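You operate a simulated robot arm through the tools that you are given. There is no shell and no other tool. Be economical: measure what you need, move in short steps, check, and stop when the job is done.

You run a simulated two-armed robot. Do the job below in one go: nothing can be reset, and whatever is moved stays where it is left.

TASK
Bleed and unclamp the leak jig, move its valve to FAULT and mop the puddle off the bench.
Fine: bleed first, then orange lever to OFF; keep the jig dry; FAULT is the cell of the green tray; use the purple cloth and put it back. Set down upright: what you pick out.

It is judged by the outcome, as a careful person would: the job done as asked, and still so three seconds after it is handed in. It fails if anything else is knocked over, pushed out of place, dropped, spilled or broken. Flat cloth is picked up by pressing the open fingertips on it (5 to 10 N) and closing them slowly along it; thin cloth reads only 2 to 8 mm in the jaws.

THE ROBOT
Two 7-joint arms with two-finger parallel grippers on one trunk that stands fixed in place. Base frame: the origin is at the foot of the trunk, x ahead of it, y to its left, z up; the work surface is at about z = 800. Lengths are in mm, angles in rad, forces in N, time in s.
The left shoulder is at [70, 163, 1195], the right one opposite. With the tool pointing down near the work surface each hand reaches from about 380 to 880 mm from the base axis, measured 20 degrees to its own side. Payload 3.43 kg a hand.
Tool frame (each hand has its own): the origin (TCP) lies between the finger pads and is the grasp point; the fingertips stand 34 mm ahead of it; z points along the fingers, y is the line along which they close. Largest opening 128 mm; finger width 24, thickness 12; the body of the gripper, 48 by 130 mm, starts 96 mm behind the TCP.
Orientation is that of the tool frame in the base frame, as [roll, pitch, yaw] about the fixed x, y, z axes, in that order (R = Rz(yaw) Ry(pitch) Rx(roll)). With the fingers straight down and closing along the base's y, the tool's x points along the base's -x, its y along +y and its z along -z.

THE INTERFACE
- The arms move only by the tool play_rows. It takes "left_increments", "right_increments" or both (then of equal length, played together; a hand with none holds still); each is a list of rows, each a list of 7 numbers: the turn, a rotation vector about the tool's x, y, z in rad, then the shift along the tool's x, y, z in mm, then the finger opening in mm, from 0 to 128. In form: [[ax, ay, az, dx, dy, dz, fingers], ...]. A call has 1 to 12 rows; each row shifts and turns the commanded pose from where the row before left it, along the tool's axes as they then stand. A row lasts 0.2 s, in which the tool goes at most 50 mm and 0.15 rad; a call with a longer step from one row to the next is refused whole, and so is a gripper value outside its range. A pose out of reach is approached as far as the arm can. The call stops where the force on the tool passes 40 N (or 10 N more than at its start, if that is more) or the arm is blocked; 0.2 s more then pass. Each finger travels about 153 mm/s and halts on what it meets, pressing with about 40 N; the grip force reading is that of the motor and also rises with nothing between the fingers. The clock runs only during rows and for 0.2 s after the last one: add rows that do not move to give the fingers time. It gives the time, the measured TCP pose, the force on the tool (base axes), the opening and the grip force at its end, in the units of the frame above (readings bear some noise), with the torque about the TCP (base axes, N m) and any sound that the robot's microphone picked up, and new pictures: "pictures" is both (left out), scene, wrist or none (wrist: the cameras of the hands that moved).
- Cameras (640 x 400 px; columns grow to the right, rows downward): "scene" is now at [123.9, -53.9, 1428.2]; the picture's right is [-0.58, -0.82, 0.00], its down [-0.43, 0.30, -0.85] and it looks along [0.69, -0.49, -0.52] (base axes); focal length 324 px, centre (320, 200). "left" rides on the left gripper at [76, 11, -160] in its tool frame; the picture's right is [-0.15, 0.99, 0.00], its down [-0.88, -0.13, -0.46] and it looks along [-0.45, -0.07, 0.89] (tool axes); focal length 234 px, centre (320, 200). "right" rides on the right gripper at [76, -11, -160] in its tool frame; the picture's right is [0.15, 0.99, 0.00], its down [-0.88, 0.13, -0.46] and it looks along [-0.45, 0.07, 0.89] (tool axes); focal length 234 px, centre (320, 200). There is no depth. A picture from a camera that has moved, and an enlarged one, comes with that camera's place and axes in the base frame and with its lens.
- slide_trunk(by): slides the trunk up (or, below 0, down) by that many mm; the arms and the scene camera ride with it, the base frame stays. It gives what a move gives, with no picture.
- turn_head(pan, tilt): turns the head with the scene camera to pan (to the left, within 1.501 rad either way) and tilt (down, from -0.506 to 1.204), counted from straight ahead of the robot. It gives what a move gives, and a new picture of the scene camera.
- close_up(camera, box): a new picture of the part [left, top, right, bottom] of that camera's present view, enlarged. No time passes.
- close_job(): hands the job in; it is judged then, once.

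Go step by step. Nothing tells you positions but the pictures and the camera data: compare them with the known pose of the tool, close in by small moves and look again before you grip or let go. The budget is 120 turns and 200 pictures, counting those below and the enlarged ones. Unless the task says otherwise, let go and move clear before handing in, and close with one line.

The tools are called after ">>>" as a command line: name --argument value ..., lists and objects as JSON in quotes. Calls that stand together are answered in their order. play_rows: Moves the arms, as the interface text tells. Its arguments: {"type":"object","properties":{"left_increments":{"type":"array"},"right_increments":{"type":"array"},"pictures":{"type":"string","enum":["both","scene","wrist","none"]}},"required":[]} The other tools are called the same way: slide_trunk (by) slides the trunk up or down; turn_head (pan, tilt) turns the head that bears the scene camera; close_up (camera, box) takes an enlarged picture of a part of a camera's view; close_job () hands the job in.

At the start:

```text
time_s: 0.0
left_tool_pos: [629.7, -24.8, 1212.9]
left_orientation: [3.141, 0.0, -3.141]
left_ft_force: [0.2, -0.1, 0.1]
left_ft_torque: [0.0, 0.0, 0.01]
left_grip_width: 128.1
left_grip_force: 0.1
right_tool_pos: [363.1, -494.7, 1160.1]
right_orientation: [3.14, -0.001, 3.14]
right_ft_force: [-0.2, -0.1, 0.0]
right_ft_torque: [0.01, 0.03, -0.01]
right_grip_width: 128.0
right_grip_force: 0.1
trunk travel left (down, up): [-675.0, 265.0]
head pan, tilt: [-0.616, 0.552]
```

scene: 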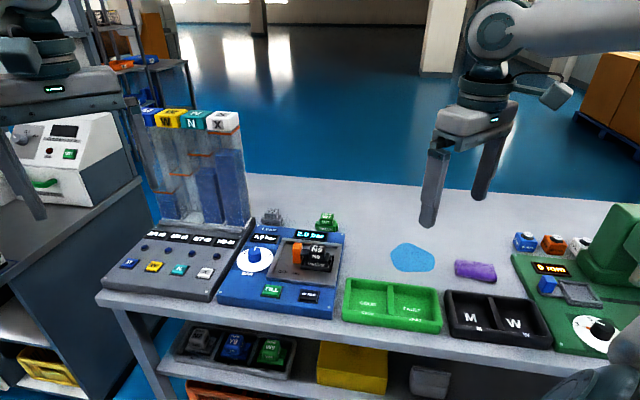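
right: 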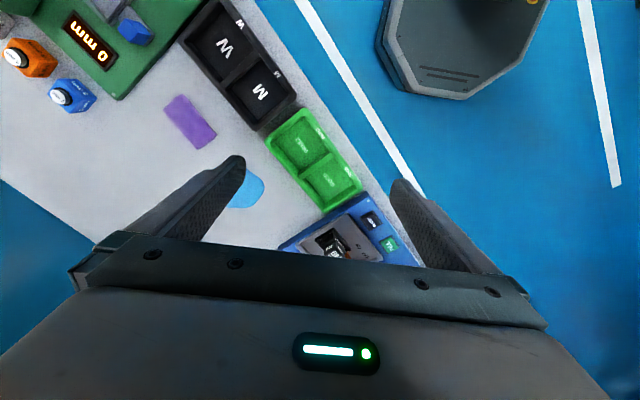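
left: 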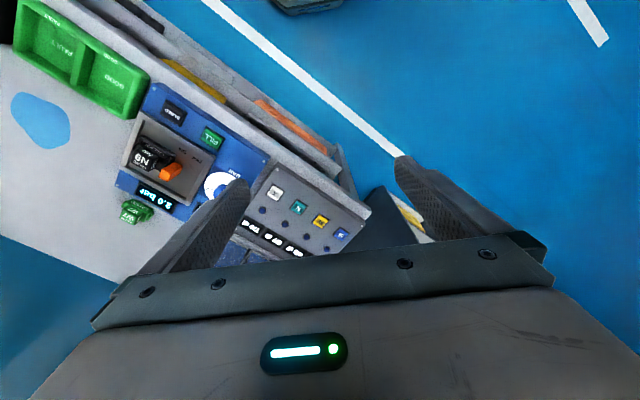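

I see the blue leak jig with a valve in it at the middle, the green tray beside it, a puddle and a purple cloth. I'll enlarge these parts first.

>>> close_up --camera "scene" --box '[200, 190, 360, 320]'

>>> close_up --camera "scene" --box '[330, 220, 560, 360]'

>>> close_up --camera "left" --box '[0, 0, 300, 250]'

```text
3.08 times, centred on (280, 255) of scene
camera zoom: at [123.9, -53.9, 1428.2], right [-0.58, -0.82, 0.0], down [-0.43, 0.3, -0.85], along [0.69, -0.49, -0.52], focal length 997 px, centre (443, 31)
```

zoom: 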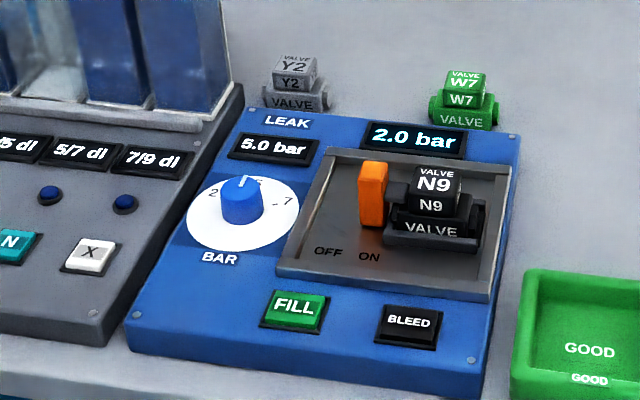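

```text
2.78 times, centred on (445, 290) of scene
camera zoom: at [123.9, -53.9, 1428.2], right [-0.58, -0.82, 0.0], down [-0.43, 0.3, -0.85], along [0.69, -0.49, -0.52], focal length 902 px, centre (-28, -50)
```

zoom: 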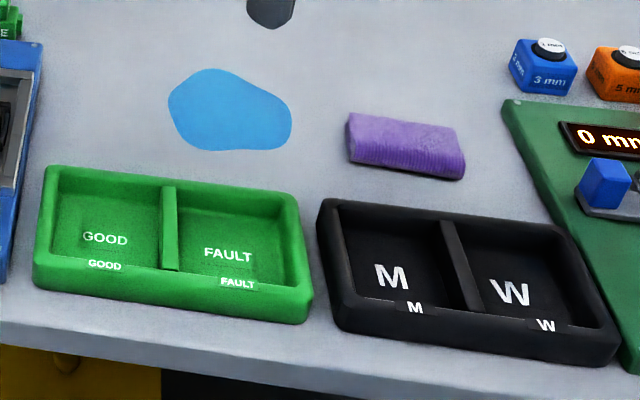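

```text
1.60 times, centred on (150, 125) of left
camera zoom: at [552.4, -13.6, 1373.9], right [0.15, 0.99, 0.0], down [0.88, -0.13, 0.46], along [0.45, -0.07, -0.89], focal length 375 px, centre (592, 320)
```

zoom: 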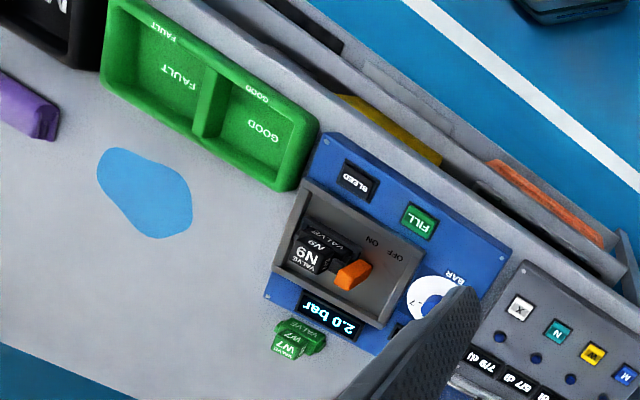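

Triangulating the two views, BLEED is near (568,-338,842), the valve near (646,-418,886) and the FAULT cell near (420,-531). The bench lies at 45 degrees. I'll turn the right hand to suit and bring it above BLEED with its fingers closed.

>>> play_rows --right_increments '[[0, 0, 0.131, 0, 0, 0, 60], [0, 0, 0.131, 0, 0, 0, 0], [0, 0, 0.131, 0, 0, 0, 0], [0, 0, 0.131, 0, 0, 0, 0], [0, 0, 0.131, 0, 0, 0, 0], [0, 0, 0.13, 0, 0, 0, 0], [0, 0, 0, -5, 42, 17, 0], [0, 0, 0, -5, 42, 17, 0], [0, 0, 0, -6, 42, 17, 0], [0, 0, 0, -6, 42, 17, 0], [0, 0, 0, -6, 42, 17, 0], [0, 0, 0, -6, 42, 15, 0]]'

```text
time_s: 2.6
left_tool_pos: [631.5, -23.8, 1213.3]
left_orientation: [-3.139, -0.001, -3.139]
left_ft_force: [0.0, 0.2, -0.1]
left_ft_torque: [-0.01, 0.02, 0.02]
left_grip_width: 127.8
left_grip_force: 0.1
right_tool_pos: [568.2, -338.1, 1060.4]
right_orientation: [-3.14, 0.001, 2.353]
right_ft_force: [0.6, 0.5, 0.1]
right_ft_torque: [-0.01, 0.02, 0.01]
right_grip_width: 0.2
right_grip_force: 32.9
trunk travel left (down, up): [-675.0, 265.0]
head pan, tilt: [-0.616, 0.552]
camera scene: at [126.1, -52.5, 1428.1], right [-0.58, -0.82, 0.0], down [-0.43, 0.3, -0.85], along [0.69, -0.49, -0.53], focal length 324 px, centre (320, 200)
camera right: at [508.9, -291.7, 1220.6], right [0.6, 0.8, 0.0], down [0.71, -0.53, 0.46], along [0.37, -0.27, -0.89], focal length 234 px, centre (320, 200)
```

scene: 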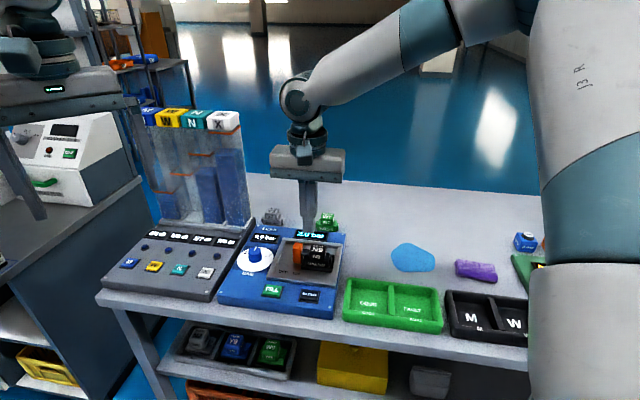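
right: 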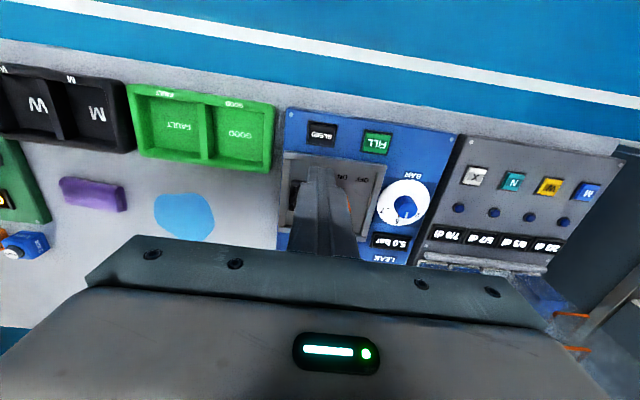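

The estimate of BLEED holds up. I'll go down to just above the button.

>>> play_rows --right_increments '[[0, 0, 0, 0, 1, 45, 0], [0, 0, 0, 0, 1, 45, 0], [0, 0, 0, 0, 0, 45, 0], [0, 0, 0, 0, 0, 25, 0], [0, 0, 0, 0, 0, 10, 0]]'

>>> close_up --camera "scene" --box '[200, 190, 360, 320]'

```text
time_s: 3.8
left_tool_pos: [629.0, -24.7, 1213.4]
left_orientation: [-3.141, 0.001, -3.14]
left_ft_force: [0.2, -0.7, 0.1]
left_ft_torque: [-0.01, -0.03, 0.02]
left_grip_width: 127.9
left_grip_force: 0.1
right_tool_pos: [567.4, -338.7, 890.2]
right_orientation: [-3.141, 0.002, 2.356]
right_ft_force: [-0.2, -0.4, 0.3]
right_ft_torque: [0.03, 0.0, -0.01]
right_grip_width: 0.0
right_grip_force: 33.3
trunk travel left (down, up): [-675.0, 265.0]
head pan, tilt: [-0.616, 0.552]
camera scene: at [123.9, -53.8, 1428.3], right [-0.58, -0.82, 0.0], down [-0.43, 0.3, -0.85], along [0.69, -0.49, -0.52], focal length 324 px, centre (320, 200)
camera right: at [507.8, -292.2, 1052.1], right [0.6, 0.8, 0.0], down [0.71, -0.53, 0.46], along [0.37, -0.27, -0.89], focal length 234 px, centre (320, 200)
```

scene: 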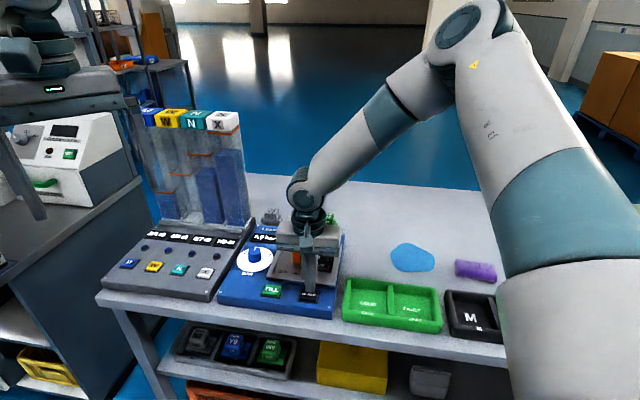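
right: 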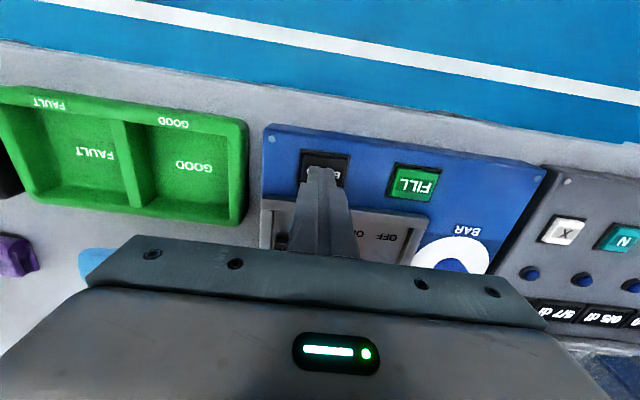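

```text
3.08 times, centred on (280, 255) of scene
camera zoom: at [123.9, -53.8, 1428.3], right [-0.58, -0.82, 0.0], down [-0.43, 0.3, -0.85], along [0.69, -0.49, -0.52], focal length 997 px, centre (443, 31)
```

zoom: 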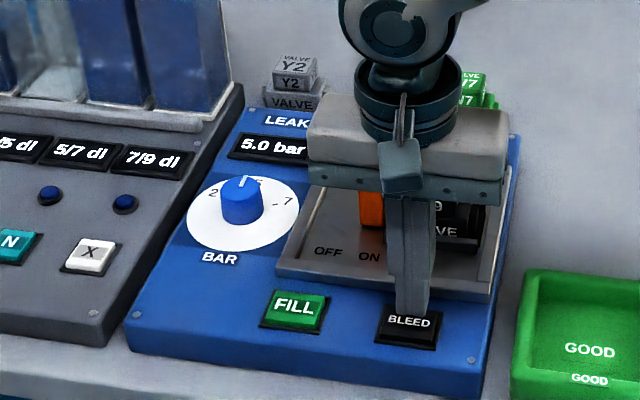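

The fingertips are just above the middle of BLEED. I'll press down gently.

>>> play_rows --right_increments '[[0, 0, 0, 0, 0, 6, 0], [0, 0, 0, 0, 0, 4, 0], [0, 0, 0, 0, 0, 3, 0], [0, 0, 0, 0, 0, 3, 0], [0, 0, 0, 0, 0, 2, 0]]' --pictures "none"

>>> close_up --camera "scene" --box '[200, 190, 360, 320]'

```text
time_s: 5.0
left_tool_pos: [627.6, -25.9, 1213.4]
left_orientation: [3.141, 0.002, -3.14]
left_ft_force: [0.0, 0.6, -0.1]
left_ft_torque: [0.03, 0.01, 0.0]
left_grip_width: 128.0
left_grip_force: 0.1
right_tool_pos: [568.0, -337.7, 872.4]
right_orientation: [3.139, 0.0, 2.355]
right_ft_force: [0.0, -0.8, 2.7]
right_ft_torque: [-0.02, 0.04, 0.0]
right_grip_width: 0.0
right_grip_force: 32.9
trunk travel left (down, up): [-675.0, 265.0]
head pan, tilt: [-0.616, 0.552]
heard: click
```

```text
3.08 times, centred on (280, 255) of scene
camera zoom: at [123.7, -54.0, 1428.3], right [-0.58, -0.82, 0.0], down [-0.43, 0.3, -0.85], along [0.69, -0.49, -0.52], focal length 997 px, centre (443, 31)
```

zoom: 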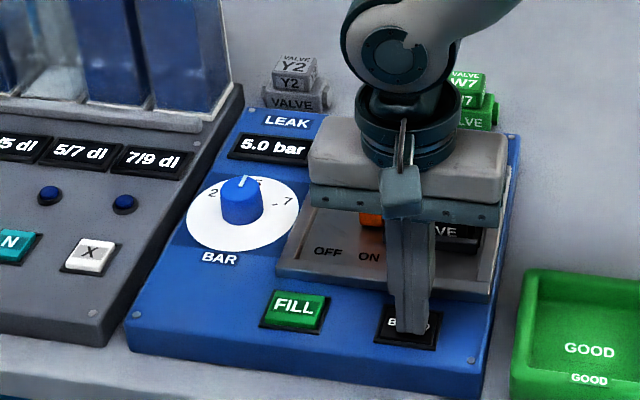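

It clicked. I'll hold it down for a moment, then rise and read the pressure.

>>> play_rows --right_increments '[[0, 0, 0, 0, 0, 1, 0], [0, 0, 0, 0, 0, 0, 0], [0, 0, 0, 0, 0, 0, 0], [0, 0, 0, 0, 0, 0, 0], [0, 0, 0, 0, 0, 0, 0], [0, 0, 0, 0, 0, 0, 0], [0, 0, 0, 0, 0, 0, 0], [0, 0, 0, 0, 0, 0, 0], [0, 0, 0, 0, 0, -20, 0], [0, 0, 0, 10, 0, -45, 0], [0, 0, 0, 20, 0, -45, 0], [0, 0, 0, 20, 0, -45, 0]]' --pictures "wrist"

>>> close_up --camera "scene" --box '[200, 190, 360, 320]'

```text
time_s: 7.6
left_tool_pos: [625.9, -24.7, 1213.8]
left_orientation: [-3.14, 0.001, -3.141]
left_ft_force: [0.3, 0.4, -0.1]
left_ft_torque: [-0.02, -0.02, 0.01]
left_grip_width: 127.9
left_grip_force: 0.1
right_tool_pos: [530.8, -307.5, 1023.7]
right_orientation: [-3.141, 0.0, 2.356]
right_ft_force: [-0.4, -0.4, 0.0]
right_ft_torque: [-0.01, -0.03, 0.0]
right_grip_width: 0.0
right_grip_force: 33.1
trunk travel left (down, up): [-675.0, 265.0]
head pan, tilt: [-0.616, 0.552]
camera right: at [471.4, -260.3, 1184.7], right [0.6, 0.8, 0.0], down [0.71, -0.53, 0.46], along [0.37, -0.27, -0.89], focal length 234 px, centre (320, 200)
```

right: 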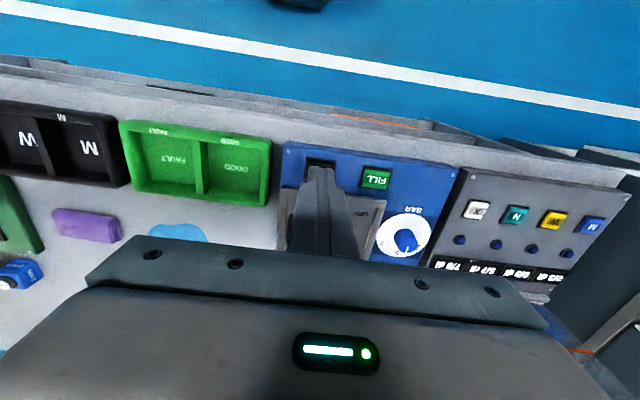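

```text
3.08 times, centred on (280, 255) of scene
camera zoom: at [122.3, -53.0, 1428.4], right [-0.58, -0.82, 0.0], down [-0.43, 0.3, -0.85], along [0.7, -0.49, -0.52], focal length 997 px, centre (443, 31)
```

zoom: 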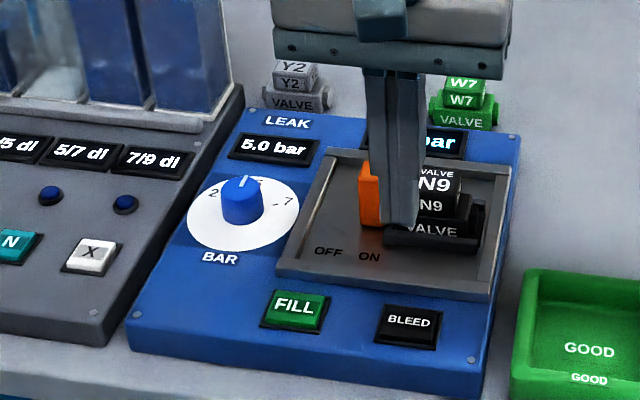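

The hand covers the display, so I'll move it aside for a clear view of the jig.

>>> play_rows --right_increments '[[0, 0, 0, 0, -45, -10, 60], [0, 0, 0, 0, -45, -10, 60], [0, 0, 0, 0, -45, 0, 60]]' --pictures "wrist"

>>> close_up --camera "scene" --box '[250, 210, 350, 310]'

>>> close_up --camera "left" --box '[100, 60, 280, 240]'

```text
time_s: 8.4
left_tool_pos: [628.0, -25.4, 1214.6]
left_orientation: [3.14, 0.002, -3.141]
left_ft_force: [-0.1, -0.8, 0.2]
left_ft_torque: [0.04, 0.0, -0.01]
left_grip_width: 128.1
left_grip_force: 0.0
right_tool_pos: [437.8, -399.5, 1043.4]
right_orientation: [3.141, 0.0, 2.356]
right_ft_force: [0.6, -0.5, 0.3]
right_ft_torque: [0.05, -0.01, -0.01]
right_grip_width: 60.2
right_grip_force: 0.1
trunk travel left (down, up): [-675.0, 265.0]
head pan, tilt: [-0.616, 0.552]
camera right: at [378.3, -353.6, 1204.0], right [0.6, 0.8, 0.0], down [0.71, -0.53, 0.45], along [0.37, -0.27, -0.89], focal length 234 px, centre (320, 200)
```

right: 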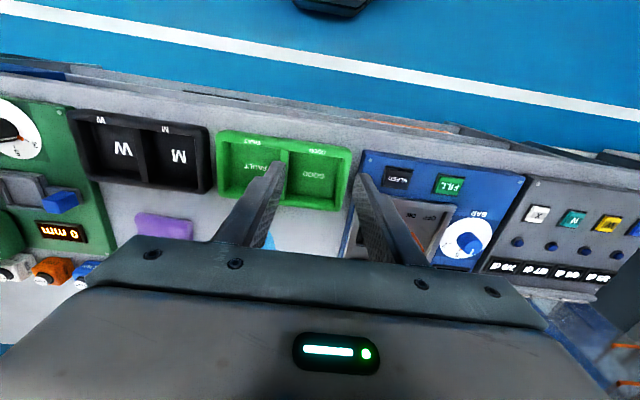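

```text
4.00 times, centred on (300, 260) of scene
camera zoom: at [122.8, -55.7, 1428.3], right [-0.58, -0.82, 0.0], down [-0.43, 0.3, -0.85], along [0.7, -0.49, -0.52], focal length 1296 px, centre (400, -40)
```

zoom: 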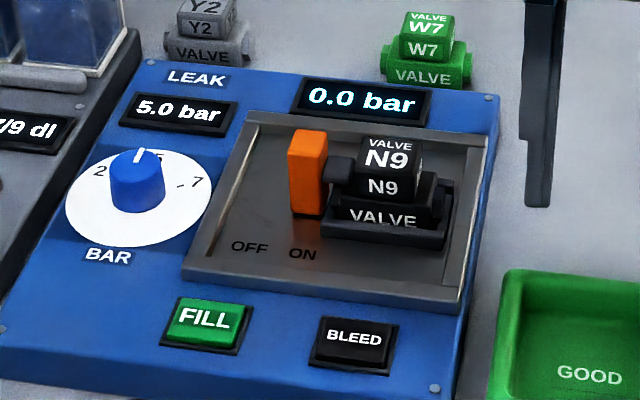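

```text
2.22 times, centred on (190, 150) of left
camera zoom: at [551.2, -15.1, 1374.4], right [0.14, 0.99, 0.0], down [0.88, -0.13, 0.46], along [0.45, -0.06, -0.89], focal length 520 px, centre (609, 311)
```

zoom: 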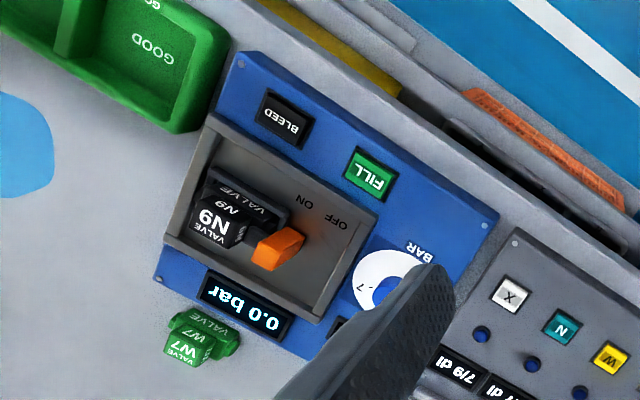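

The pressure now reads 0.0 bar. Next comes the orange lever, so I'll put the open right hand above the jig and look closely.

>>> play_rows --right_increments '[[0, 0, 0, -33, 27, -7, 128], [0, 0, 0, -33, 27, -7, 128], [0, 0, 0, -33, 27, -7, 128], [0, 0, 0, -33, 27, -7, 128], [0, 0, 0, -33, 27, -7, 128]]' --pictures "none"

>>> close_up --camera "right" --box '[220, 30, 460, 250]'

```text
time_s: 9.6
left_tool_pos: [630.0, -25.6, 1212.8]
left_orientation: [-3.141, -0.002, -3.141]
left_ft_force: [1.1, 0.0, -0.9]
left_ft_torque: [0.02, 0.0, 0.01]
left_grip_width: 128.0
left_grip_force: 0.0
right_tool_pos: [648.4, -420.2, 1081.3]
right_orientation: [-3.141, -0.001, 2.357]
right_ft_force: [-0.5, 0.2, 1.3]
right_ft_torque: [-0.01, 0.08, 0.0]
right_grip_width: 127.9
right_grip_force: 0.0
trunk travel left (down, up): [-675.0, 265.0]
head pan, tilt: [-0.616, 0.552]
```

```text
1.82 times, centred on (340, 140) of right
camera zoom: at [589.7, -373.5, 1241.4], right [0.6, 0.8, 0.0], down [0.72, -0.53, 0.45], along [0.36, -0.27, -0.89], focal length 426 px, centre (284, 309)
```

zoom: 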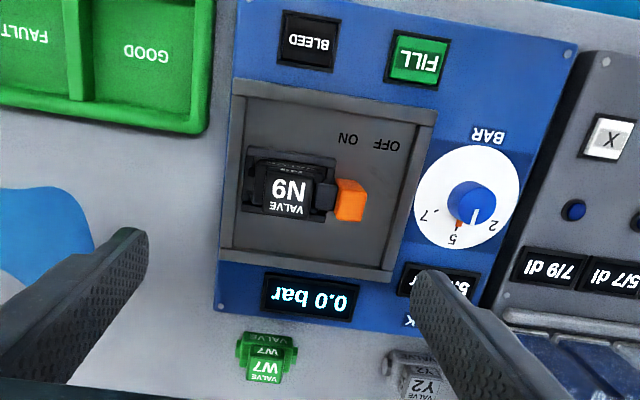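

From above, the lever top is near (680,-377,905), with a short plunger reaching to the valve. I'll turn the hand so the fingers close front to back across the bench, and set it above the lever.

>>> play_rows --right_increments '[[0, 0, -0.1428, 0, 0, 0, 80], [0, 0, -0.1428, 0, 0, 0, 80], [0, 0, -0.1428, 0, 0, 0, 80], [0, 0, -0.1428, 0, 0, 0, 80], [0, 0, -0.1428, 0, 0, 0, 80], [0, 0, -0.1428, 0, 0, 0, 80], [0, 0, -0.1428, 0, 0, 0, 80], [0, 0, -0.1428, 0, 0, 0, 80], [0, 0, -0.1428, 0, 0, 0, 80], [0, 0, -0.1428, 0, 0, 0, 80], [0, 0, -0.1428, 0, 0, 0, 80], [0, 0, 0, -49, 8, 0, 80]]'

```text
time_s: 12.2
left_tool_pos: [631.8, -22.5, 1211.4]
left_orientation: [-3.14, -0.005, -3.141]
left_ft_force: [0.7, 0.3, -0.2]
left_ft_torque: [0.0, 0.09, 0.0]
left_grip_width: 127.7
left_grip_force: 0.0
right_tool_pos: [684.0, -377.8, 1080.0]
right_orientation: [3.141, -0.004, -2.357]
right_ft_force: [0.5, 1.0, -1.0]
right_ft_torque: [-0.04, 0.0, 0.02]
right_grip_width: 79.9
right_grip_force: 0.1
trunk travel left (down, up): [-675.0, 265.0]
head pan, tilt: [-0.616, 0.552]
camera scene: at [127.3, -50.3, 1428.0], right [-0.58, -0.82, 0.0], down [-0.43, 0.3, -0.85], along [0.69, -0.49, -0.52], focal length 324 px, centre (320, 200)
camera right: at [640.4, -438.4, 1239.7], right [-0.8, 0.6, 0.0], down [0.53, 0.72, 0.45], along [0.27, 0.36, -0.89], focal length 234 px, centre (320, 200)
```

scene: 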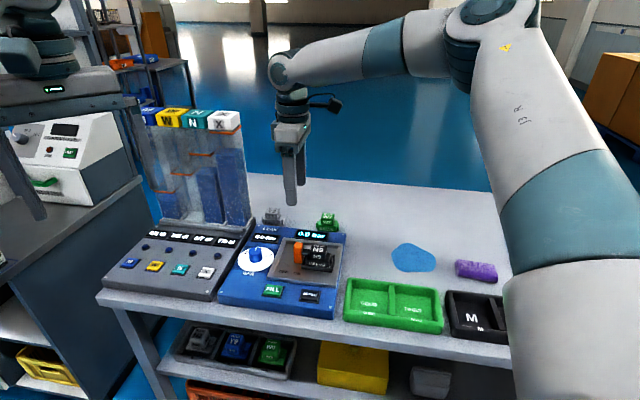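
right: 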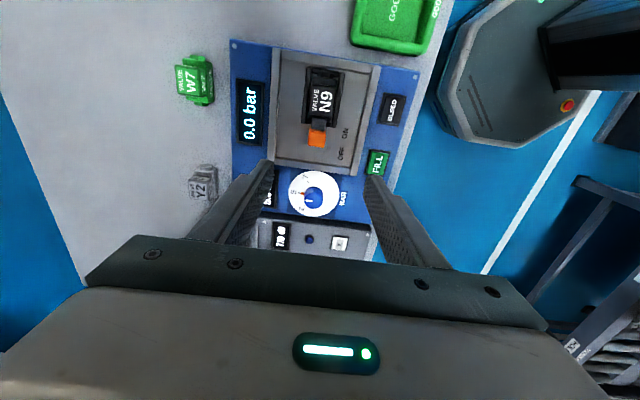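

>>> close_up --camera "right" --box '[240, 40, 400, 200]'

```text
2.50 times, centred on (320, 120) of right
camera zoom: at [640.4, -438.4, 1239.7], right [-0.8, 0.6, 0.0], down [0.53, 0.72, 0.45], along [0.27, 0.36, -0.89], focal length 585 px, centre (320, 400)
```

zoom: 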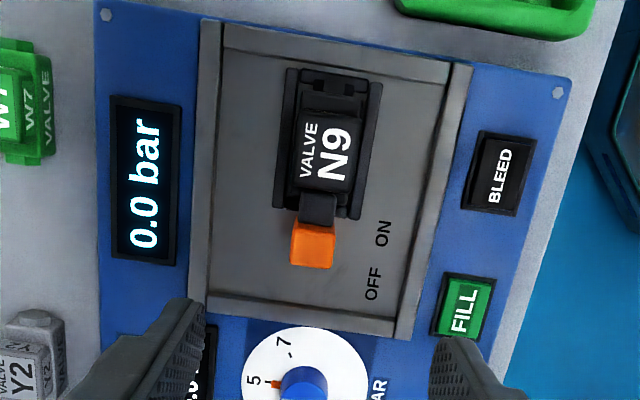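

The lever top is right under the TCP. I'll go down to it and grip.

>>> play_rows --right_increments '[[0, 0, 0, 0, 0, 45, 70], [0, 0, 0, 0, 0, 45, 70], [0, 0, 0, 0, 0, 40, 70], [0, 0, 0, 0, 0, 20, 70], [0, 0, 0, 0, 0, 0, 70]]' --pictures "none"

>>> close_up --camera "scene" --box '[250, 190, 350, 290]'

>>> close_up --camera "right" --box '[220, 30, 420, 230]'

```text
time_s: 13.4
left_tool_pos: [628.6, -24.0, 1214.1]
left_orientation: [-3.141, -0.001, -3.139]
left_ft_force: [-0.7, -0.4, -0.2]
left_ft_torque: [0.01, 0.0, -0.01]
left_grip_width: 128.0
left_grip_force: 0.1
right_tool_pos: [682.4, -377.2, 930.5]
right_orientation: [-3.14, 0.0, -2.357]
right_ft_force: [-0.9, -0.4, -0.4]
right_ft_torque: [-0.03, 0.02, 0.03]
right_grip_width: 69.8
right_grip_force: 0.1
trunk travel left (down, up): [-675.0, 265.0]
head pan, tilt: [-0.616, 0.552]
```

```text
4.00 times, centred on (300, 240) of scene
camera zoom: at [123.8, -53.6, 1428.3], right [-0.58, -0.82, 0.0], down [-0.43, 0.3, -0.85], along [0.69, -0.49, -0.52], focal length 1296 px, centre (400, 40)
```

zoom: 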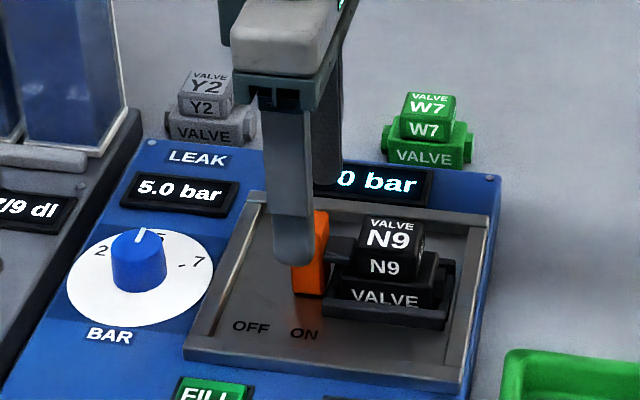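

```text
2.00 times, centred on (320, 130) of right
camera zoom: at [638.8, -438.2, 1091.3], right [-0.8, 0.6, 0.0], down [0.53, 0.71, 0.46], along [0.27, 0.37, -0.89], focal length 468 px, centre (320, 340)
```

zoom: 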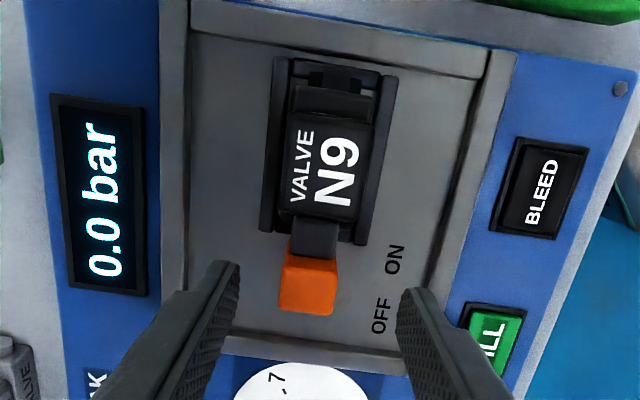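

The lever sits a few mm off centre between the fingers. I'll correct that, lower a bit and close.

>>> play_rows --right_increments '[[0, 0, 0, 3, -5, 0, 70], [0, 0, 0, 0, 0, 13, 70], [0, 0, 0, 0, 0, 0, 45], [0, 0, 0, 0, 0, 0, 30], [0, 0, 0, 0, 0, 0, 20], [0, 0, 0, 0, 0, 0, 15], [0, 0, 0, 0, 0, 0, 15]]' --pictures "none"

>>> close_up --camera "right" --box '[220, 30, 420, 230]'

```text
time_s: 15.0
left_tool_pos: [627.2, -25.7, 1213.9]
left_orientation: [-3.141, 0.001, -3.14]
left_ft_force: [-0.5, 0.7, 0.0]
left_ft_torque: [-0.03, -0.03, 0.0]
left_grip_width: 128.1
left_grip_force: 0.0
right_tool_pos: [683.0, -385.5, 918.8]
right_orientation: [-3.141, -0.001, -2.355]
right_ft_force: [1.2, -2.6, 1.1]
right_ft_torque: [-0.05, -0.1, 0.05]
right_grip_width: 25.7
right_grip_force: 45.0
trunk travel left (down, up): [-675.0, 265.0]
head pan, tilt: [-0.616, 0.552]
```

```text
2.00 times, centred on (320, 130) of right
camera zoom: at [638.3, -446.5, 1079.6], right [-0.8, 0.6, 0.0], down [0.53, 0.71, 0.46], along [0.27, 0.37, -0.89], focal length 468 px, centre (320, 340)
```

zoom: 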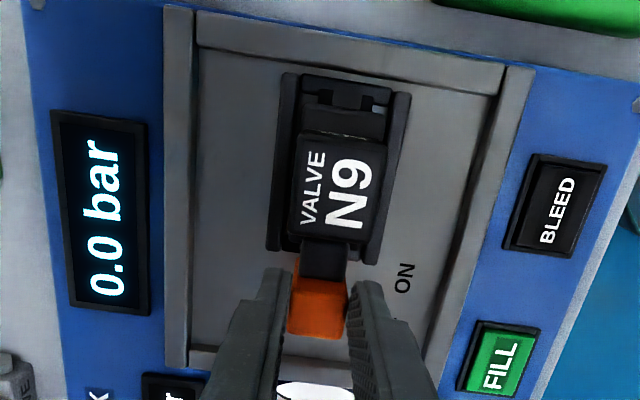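

The lever is gripped. I'll slide it towards OFF in small steps.

>>> play_rows --right_increments '[[0, 0, 0, -5, 0, 0, 15], [0, 0, 0, -5, 0, 0, 15], [0, 0, 0, -5, 0, 0, 15], [0, 0, 0, -5, 0, 0, 15]]' --pictures "none"

>>> close_up --camera "right" --box '[220, 30, 420, 230]'

>>> close_up --camera "scene" --box '[250, 190, 350, 290]'

```text
time_s: 16.0
left_tool_pos: [630.7, -27.0, 1212.6]
left_orientation: [3.141, -0.002, -3.14]
left_ft_force: [0.6, -0.1, 0.1]
left_ft_torque: [-0.02, -0.01, 0.0]
left_grip_width: 128.1
left_grip_force: 0.1
right_tool_pos: [695.4, -372.5, 920.4]
right_orientation: [-3.14, -0.001, -2.358]
right_ft_force: [10.1, -12.1, 1.6]
right_ft_torque: [-1.1, 0.12, -0.17]
right_grip_width: 25.8
right_grip_force: 44.6
trunk travel left (down, up): [-675.0, 265.0]
head pan, tilt: [-0.616, 0.552]
```

```text
2.00 times, centred on (320, 130) of right
camera zoom: at [650.8, -433.6, 1079.6], right [-0.8, 0.6, 0.0], down [0.53, 0.71, 0.46], along [0.27, 0.37, -0.89], focal length 468 px, centre (320, 340)
```

zoom: 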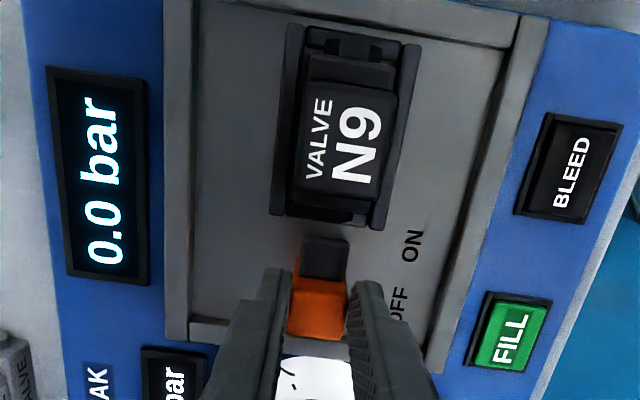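

```text
4.00 times, centred on (300, 240) of scene
camera zoom: at [125.8, -55.3, 1428.0], right [-0.58, -0.82, 0.0], down [-0.43, 0.3, -0.85], along [0.69, -0.49, -0.53], focal length 1296 px, centre (400, 40)
```

zoom: 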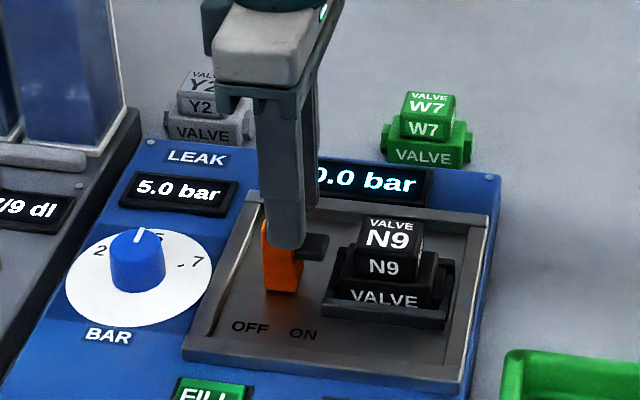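

The lever is sliding and clear of the valve, with some side load. I'll continue with a slight sideways correction.

>>> play_rows --right_increments '[[0, 0, 0, -4, -1.5, 0, 15], [0, 0, 0, -4, -1, 0, 15], [0, 0, 0, -4, -0.5, 0, 15]]' --pictures "none"

>>> close_up --camera "scene" --box '[250, 190, 350, 290]'

```text
time_s: 16.8
left_tool_pos: [628.1, -27.1, 1212.3]
left_orientation: [3.14, 0.003, -3.14]
left_ft_force: [-0.9, -0.3, -0.1]
left_ft_torque: [0.02, -0.02, 0.06]
left_grip_width: 128.0
left_grip_force: 0.1
right_tool_pos: [702.1, -366.0, 919.4]
right_orientation: [3.139, 0.001, -2.357]
right_ft_force: [3.9, -13.0, 0.0]
right_ft_torque: [0.1, -0.3, 0.27]
right_grip_width: 25.9
right_grip_force: 45.0
trunk travel left (down, up): [-675.0, 265.0]
head pan, tilt: [-0.616, 0.552]
```

```text
4.00 times, centred on (300, 240) of scene
camera zoom: at [124.4, -55.8, 1428.0], right [-0.58, -0.82, 0.0], down [-0.43, 0.3, -0.85], along [0.69, -0.49, -0.53], focal length 1296 px, centre (400, 40)
```

zoom: 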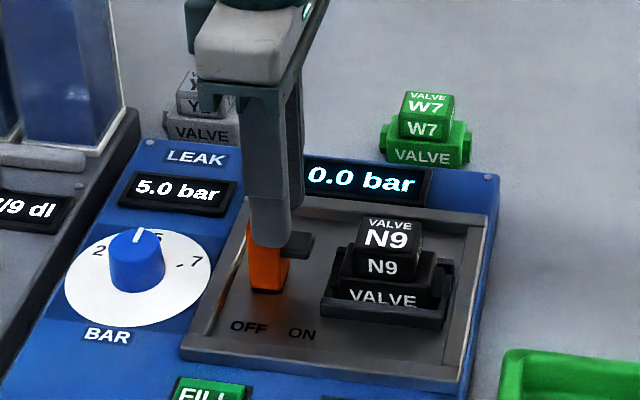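

It is close to OFF and resistance is rising. I'll push a bit further to make sure it is on the stop.

>>> play_rows --right_increments '[[0, 0, 0, -3, -1, 0, 15], [0, 0, 0, -3, -1, 0, 15], [0, 0, 0, 0, 0, 0, 15]]' --pictures "none"

>>> close_up --camera "scene" --box '[250, 190, 350, 290]'

```text
time_s: 17.6
left_tool_pos: [629.8, -27.3, 1212.2]
left_orientation: [3.139, -0.001, 3.14]
left_ft_force: [0.5, -0.3, 0.7]
left_ft_torque: [-0.04, 0.01, 0.01]
left_grip_width: 128.0
left_grip_force: 0.1
right_tool_pos: [702.0, -365.8, 919.6]
right_orientation: [3.138, 0.0, -2.356]
right_ft_force: [-1.3, -15.1, -11.8]
right_ft_torque: [-0.01, -0.37, 0.17]
right_grip_width: 25.7
right_grip_force: 45.0
right hand out of reach, approached as far as the arm can: row 1
trunk travel left (down, up): [-675.0, 265.0]
head pan, tilt: [-0.616, 0.552]
```

```text
4.00 times, centred on (300, 240) of scene
camera zoom: at [124.8, -56.8, 1427.9], right [-0.58, -0.82, 0.0], down [-0.43, 0.31, -0.85], along [0.69, -0.49, -0.53], focal length 1296 px, centre (400, 40)
```

zoom: 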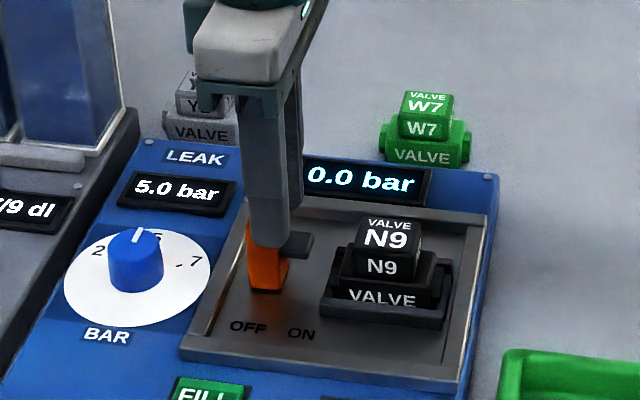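

The arm reports its reach limit here. I'll release, rise and check where the lever stands.

>>> play_rows --right_increments '[[0, 0, 0, 3, 1, 0, 15], [0, 0, 0, 0, 0, 0, 70], [0, 0, 0, 0, 0, 0, 70], [0, 0, 0, 0, 0, -30, 70], [0, 0, 0, 10, 0, -45, 70], [0, 0, 0, 20, 0, -45, 70], [0, 0, 0, 30, 0, -35, 70], [0, 0, 0, 30, 0, 0, 70]]' --pictures "none"

>>> close_up --camera "scene" --box '[250, 190, 350, 290]'

>>> close_up --camera "right" --box '[220, 30, 420, 230]'

```text
time_s: 19.4
left_tool_pos: [628.2, -26.0, 1214.0]
left_orientation: [3.139, 0.0, -3.138]
left_ft_force: [0.0, 0.1, 0.2]
left_ft_torque: [0.02, -0.02, -0.04]
left_grip_width: 127.8
left_grip_force: 0.0
right_tool_pos: [637.0, -427.9, 1075.8]
right_orientation: [3.14, 0.001, -2.356]
right_ft_force: [-0.2, -0.2, 0.3]
right_ft_torque: [0.03, -0.01, 0.01]
right_grip_width: 70.0
right_grip_force: 0.0
trunk travel left (down, up): [-675.0, 265.0]
head pan, tilt: [-0.616, 0.552]
```

```text
4.00 times, centred on (300, 240) of scene
camera zoom: at [123.5, -55.4, 1428.2], right [-0.58, -0.82, 0.0], down [-0.43, 0.3, -0.85], along [0.7, -0.49, -0.52], focal length 1296 px, centre (400, 40)
```

zoom: 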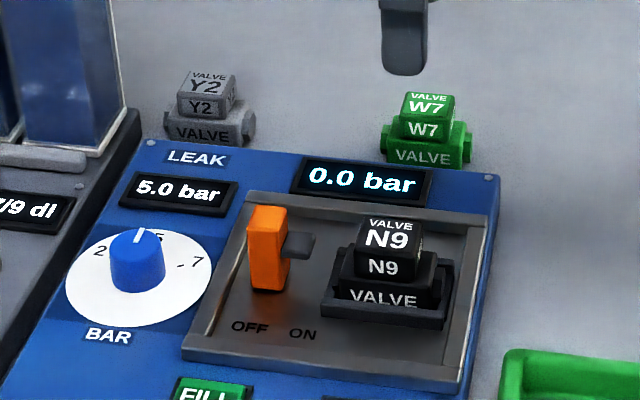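

```text
2.00 times, centred on (320, 130) of right
camera zoom: at [592.9, -488.8, 1235.2], right [-0.8, 0.6, 0.0], down [0.53, 0.71, 0.46], along [0.27, 0.37, -0.89], focal length 468 px, centre (320, 340)
```

zoom: 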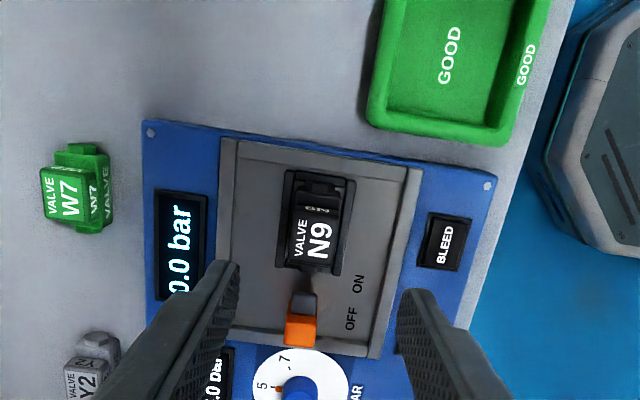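

The lever looks a little short of the OFF label, and the reach limit may have stopped it. I'll close the fingers, put them between lever and valve above the plunger, and push it home from there.

>>> play_rows --right_increments '[[0, 0, 0, -28, -1, 10, 0], [0, 0, 0, -30, -1, 20, 0], [0, 0, 0, 0, 0, 40, 0], [0, 0, 0, 0, 0, 40, 0], [0, 0, 0, 0, 0, 30, 0], [0, 0, 0, 0, 0, 6, 0]]' --pictures "none"

>>> close_up --camera "scene" --box '[250, 190, 350, 290]'

>>> close_up --camera "right" --box '[220, 30, 420, 230]'

```text
time_s: 20.8
left_tool_pos: [627.4, -25.3, 1213.0]
left_orientation: [3.142, 0.001, -3.141]
left_ft_force: [0.3, 0.0, -0.3]
left_ft_torque: [0.0, 0.0, 0.0]
left_grip_width: 128.3
left_grip_force: 0.2
right_tool_pos: [678.0, -386.5, 929.0]
right_orientation: [-3.141, 0.0, -2.357]
right_ft_force: [-0.6, -0.3, -0.6]
right_ft_torque: [-0.02, 0.04, 0.01]
right_grip_width: 0.0
right_grip_force: 33.5
trunk travel left (down, up): [-675.0, 265.0]
head pan, tilt: [-0.616, 0.552]
```

```text
4.00 times, centred on (300, 240) of scene
camera zoom: at [123.7, -54.0, 1428.3], right [-0.58, -0.82, 0.0], down [-0.43, 0.3, -0.85], along [0.69, -0.49, -0.52], focal length 1296 px, centre (400, 40)
```

zoom: 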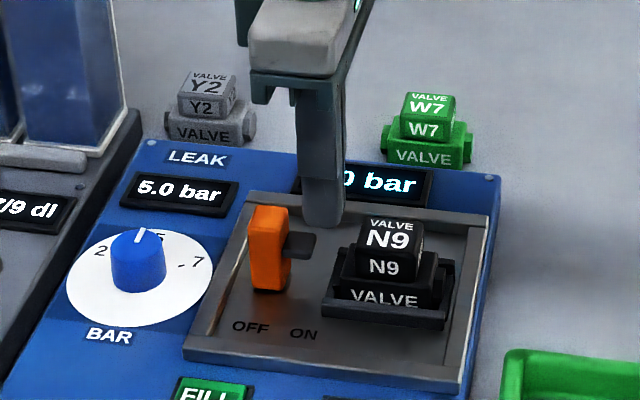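

```text
2.00 times, centred on (320, 130) of right
camera zoom: at [635.1, -447.3, 1089.6], right [-0.8, 0.6, 0.0], down [0.53, 0.71, 0.46], along [0.27, 0.37, -0.89], focal length 468 px, centre (320, 340)
```

zoom: 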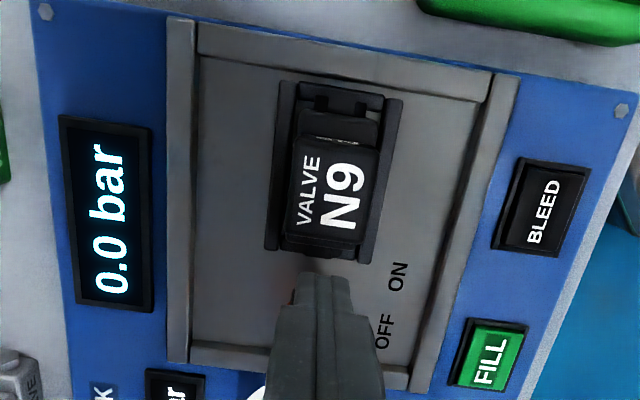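

>>> play_rows --right_increments '[[0, 0, 0, 0, 0, 5, 0], [0, 0, 0, -7, 0, 0, 0], [0, 0, 0, -3, 0, 0, 0], [0, 0, 0, -3, 0, 0, 0], [0, 0, 0, -3, 0, 0, 0]]' --pictures "none"

>>> close_up --camera "scene" --box '[250, 190, 350, 290]'

```text
time_s: 22.0
left_tool_pos: [629.4, -25.4, 1214.1]
left_orientation: [-3.141, 0.0, -3.14]
left_ft_force: [0.0, -0.7, 0.4]
left_ft_torque: [-0.02, -0.01, -0.03]
left_grip_width: 128.2
left_grip_force: 0.1
right_tool_pos: [691.2, -376.5, 924.2]
right_orientation: [3.141, 0.0, -2.357]
right_ft_force: [-0.3, 0.1, -0.7]
right_ft_torque: [-0.02, -0.01, -0.02]
right_grip_width: 0.1
right_grip_force: 33.0
trunk travel left (down, up): [-675.0, 265.0]
head pan, tilt: [-0.616, 0.552]
```

```text
4.00 times, centred on (300, 240) of scene
camera zoom: at [124.3, -53.4, 1428.2], right [-0.58, -0.82, 0.0], down [-0.43, 0.3, -0.85], along [0.69, -0.49, -0.52], focal length 1296 px, centre (400, 40)
```

zoom: 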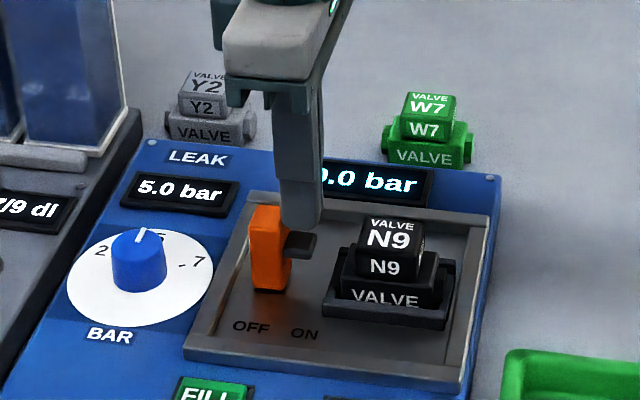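

>>> play_rows --right_increments '[[0, 0, 0, -3, 0, 0, 0], [0, 0, 0, -3, 0, 0, 0], [0, 0, 0, -2, 0, 0, 0], [0, 0, 0, -2, 0, 0, 0]]' --pictures "none"

>>> close_up --camera "scene" --box '[250, 190, 350, 290]'

```text
time_s: 23.0
left_tool_pos: [625.7, -22.7, 1215.8]
left_orientation: [3.141, 0.003, -3.136]
left_ft_force: [0.3, 0.5, -0.4]
left_ft_torque: [-0.04, 0.06, -0.02]
left_grip_width: 127.8
left_grip_force: 0.1
right_tool_pos: [691.1, -377.1, 923.3]
right_orientation: [3.139, -0.022, -2.357]
right_ft_force: [-22.6, -23.5, 10.2]
right_ft_torque: [-0.45, 0.92, 0.03]
right_grip_width: 0.0
right_grip_force: 32.8
trunk travel left (down, up): [-675.0, 265.0]
head pan, tilt: [-0.616, 0.552]
stopped in row 4 (right hand): the force on the tool passed its limit at 42 N (the readings are from after the stop); the commanded pose is now the measured one
```

```text
4.00 times, centred on (300, 240) of scene
camera zoom: at [120.2, -54.7, 1428.9], right [-0.58, -0.82, 0.0], down [-0.43, 0.3, -0.85], along [0.7, -0.49, -0.52], focal length 1296 px, centre (400, 40)
```

zoom: 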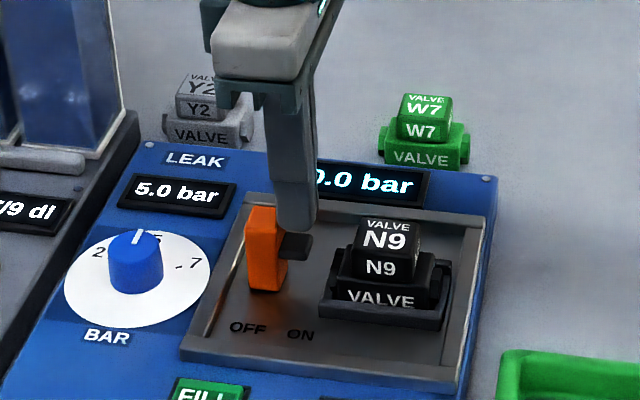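

A firm stop at 42 N with no movement means the lever is fully at OFF. Now I'll back off, rise and place the open hand over the valve.

>>> play_rows --right_increments '[[0, 0, 0, 6, 0, 0, 0], [0, 0, 0, 4, 0, -30, 0], [0, 0.022, 0, 20, 0, -40, 70], [0, 0, 0, 20, 2, 0, 70], [0, 0, 0, 8, 0, 0, 70], [0, 0, 0, 0, 0, 0, 70]]' --pictures "none"

>>> close_up --camera "scene" --box '[250, 190, 350, 290]'

>>> close_up --camera "right" --box '[220, 30, 420, 230]'

```text
time_s: 24.4
left_tool_pos: [628.3, -24.1, 1214.4]
left_orientation: [-3.141, 0.002, -3.137]
left_ft_force: [0.0, -0.8, -0.2]
left_ft_torque: [0.01, -0.02, -0.01]
left_grip_width: 128.0
left_grip_force: 0.3
right_tool_pos: [652.8, -412.0, 992.9]
right_orientation: [3.137, -0.035, -2.357]
right_ft_force: [-0.7, 0.2, 0.4]
right_ft_torque: [0.01, 0.0, -0.02]
right_grip_width: 69.9
right_grip_force: 0.0
trunk travel left (down, up): [-675.0, 265.0]
head pan, tilt: [-0.616, 0.552]
```

```text
4.00 times, centred on (300, 240) of scene
camera zoom: at [123.6, -54.4, 1428.3], right [-0.58, -0.82, 0.0], down [-0.43, 0.3, -0.85], along [0.69, -0.49, -0.52], focal length 1296 px, centre (400, 40)
```

zoom: 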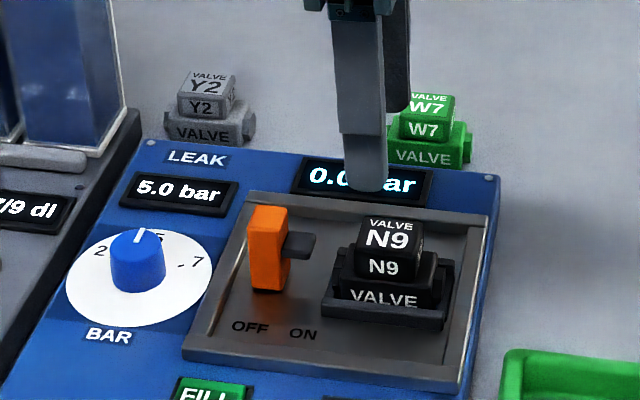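

```text
2.00 times, centred on (320, 130) of right
camera zoom: at [613.6, -468.6, 1155.1], right [-0.8, 0.6, 0.01], down [0.54, 0.72, 0.43], along [0.25, 0.35, -0.9], focal length 468 px, centre (320, 340)
```

zoom: 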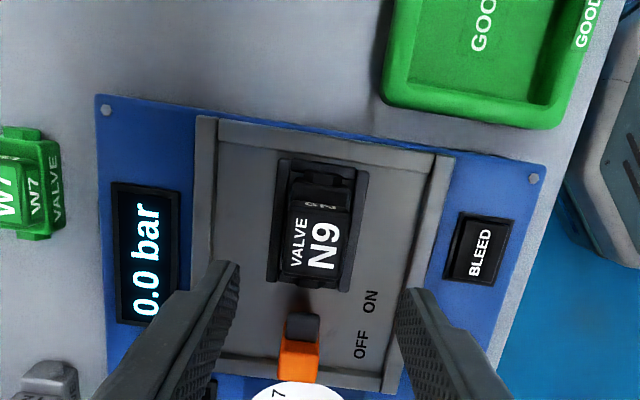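

The lever stands at OFF and the valve is almost under the TCP. I'll level the tool, centre it, go down over the valve's upper block and look.

>>> play_rows --right_increments '[[0.004, -0.035, 0, 3, -1, 0, 70], [0, 0, 0, 0, 0, 40, 70], [0, 0, 0, 0, 0, 35, 70], [0, 0, 0, 0, 0, 10, 70], [0, 0, 0, 0, 0, 0, 70]]' --pictures "none"

>>> close_up --camera "scene" --box '[250, 190, 350, 290]'

>>> close_up --camera "right" --box '[220, 30, 420, 230]'

```text
time_s: 25.6
left_tool_pos: [630.3, -23.4, 1214.3]
left_orientation: [-3.141, 0.0, -3.138]
left_ft_force: [0.3, -0.9, -1.6]
left_ft_torque: [0.0, 0.0, -0.01]
left_grip_width: 128.0
left_grip_force: 0.1
right_tool_pos: [653.4, -414.7, 907.1]
right_orientation: [-3.141, 0.001, -2.356]
right_ft_force: [0.6, 0.0, -0.5]
right_ft_torque: [-0.02, 0.01, -0.02]
right_grip_width: 69.8
right_grip_force: 0.0
trunk travel left (down, up): [-675.0, 265.0]
head pan, tilt: [-0.616, 0.552]
```

```text
4.00 times, centred on (300, 240) of scene
camera zoom: at [124.5, -53.9, 1428.2], right [-0.58, -0.82, 0.0], down [-0.43, 0.3, -0.85], along [0.69, -0.49, -0.52], focal length 1296 px, centre (400, 40)
```

zoom: 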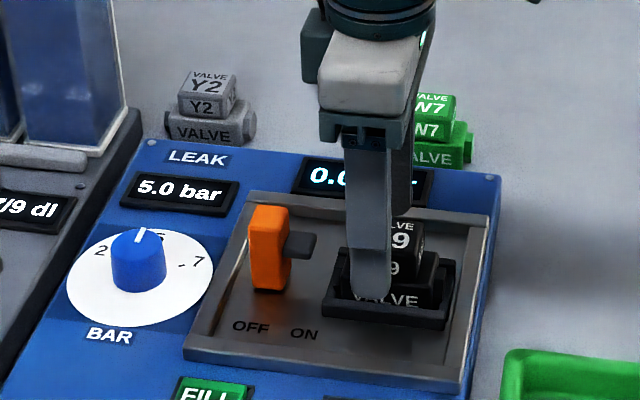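

```text
2.00 times, centred on (320, 130) of right
camera zoom: at [610.0, -474.2, 1067.6], right [-0.8, 0.6, 0.0], down [0.53, 0.71, 0.46], along [0.27, 0.37, -0.89], focal length 468 px, centre (320, 340)
```

zoom: 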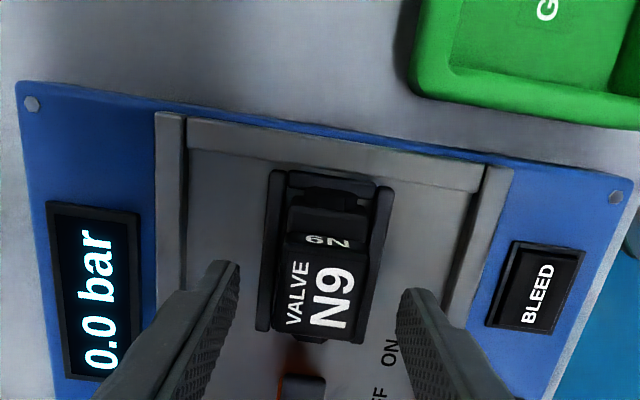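

Centred within 2 mm. I'll lower slightly and close on the valve block.

>>> play_rows --right_increments '[[0, 0, 0, 0, 0, 5, 70], [0, 0, 0, 0, 0, 0, 50], [0, 0, 0, 0, 0, 0, 40], [0, 0, 0, 0, 0, 0, 30], [0, 0, 0, 0, 0, 0, 20], [0, 0, 0, 0, 0, 0, 20]]' --pictures "none"

>>> close_up --camera "right" --box '[220, 30, 420, 230]'

```text
time_s: 27.0
left_tool_pos: [628.8, -24.0, 1213.8]
left_orientation: [3.14, -0.001, -3.137]
left_ft_force: [-0.7, -0.7, -0.2]
left_ft_torque: [0.0, 0.01, -0.01]
left_grip_width: 127.8
left_grip_force: 0.1
right_tool_pos: [653.1, -412.8, 904.1]
right_orientation: [-3.142, 0.0, -2.355]
right_ft_force: [-0.2, -0.1, 0.5]
right_ft_torque: [0.04, 0.03, 0.0]
right_grip_width: 35.1
right_grip_force: 39.4
trunk travel left (down, up): [-675.0, 265.0]
head pan, tilt: [-0.616, 0.552]
```

```text
2.00 times, centred on (320, 130) of right
camera zoom: at [609.8, -474.2, 1063.4], right [-0.8, 0.6, 0.0], down [0.53, 0.72, 0.46], along [0.27, 0.37, -0.89], focal length 468 px, centre (320, 340)
```

zoom: 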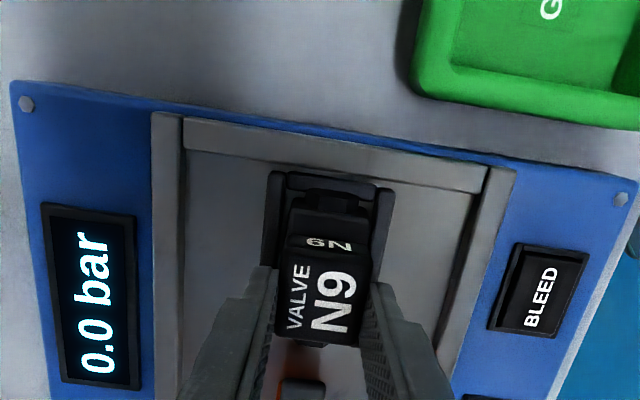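

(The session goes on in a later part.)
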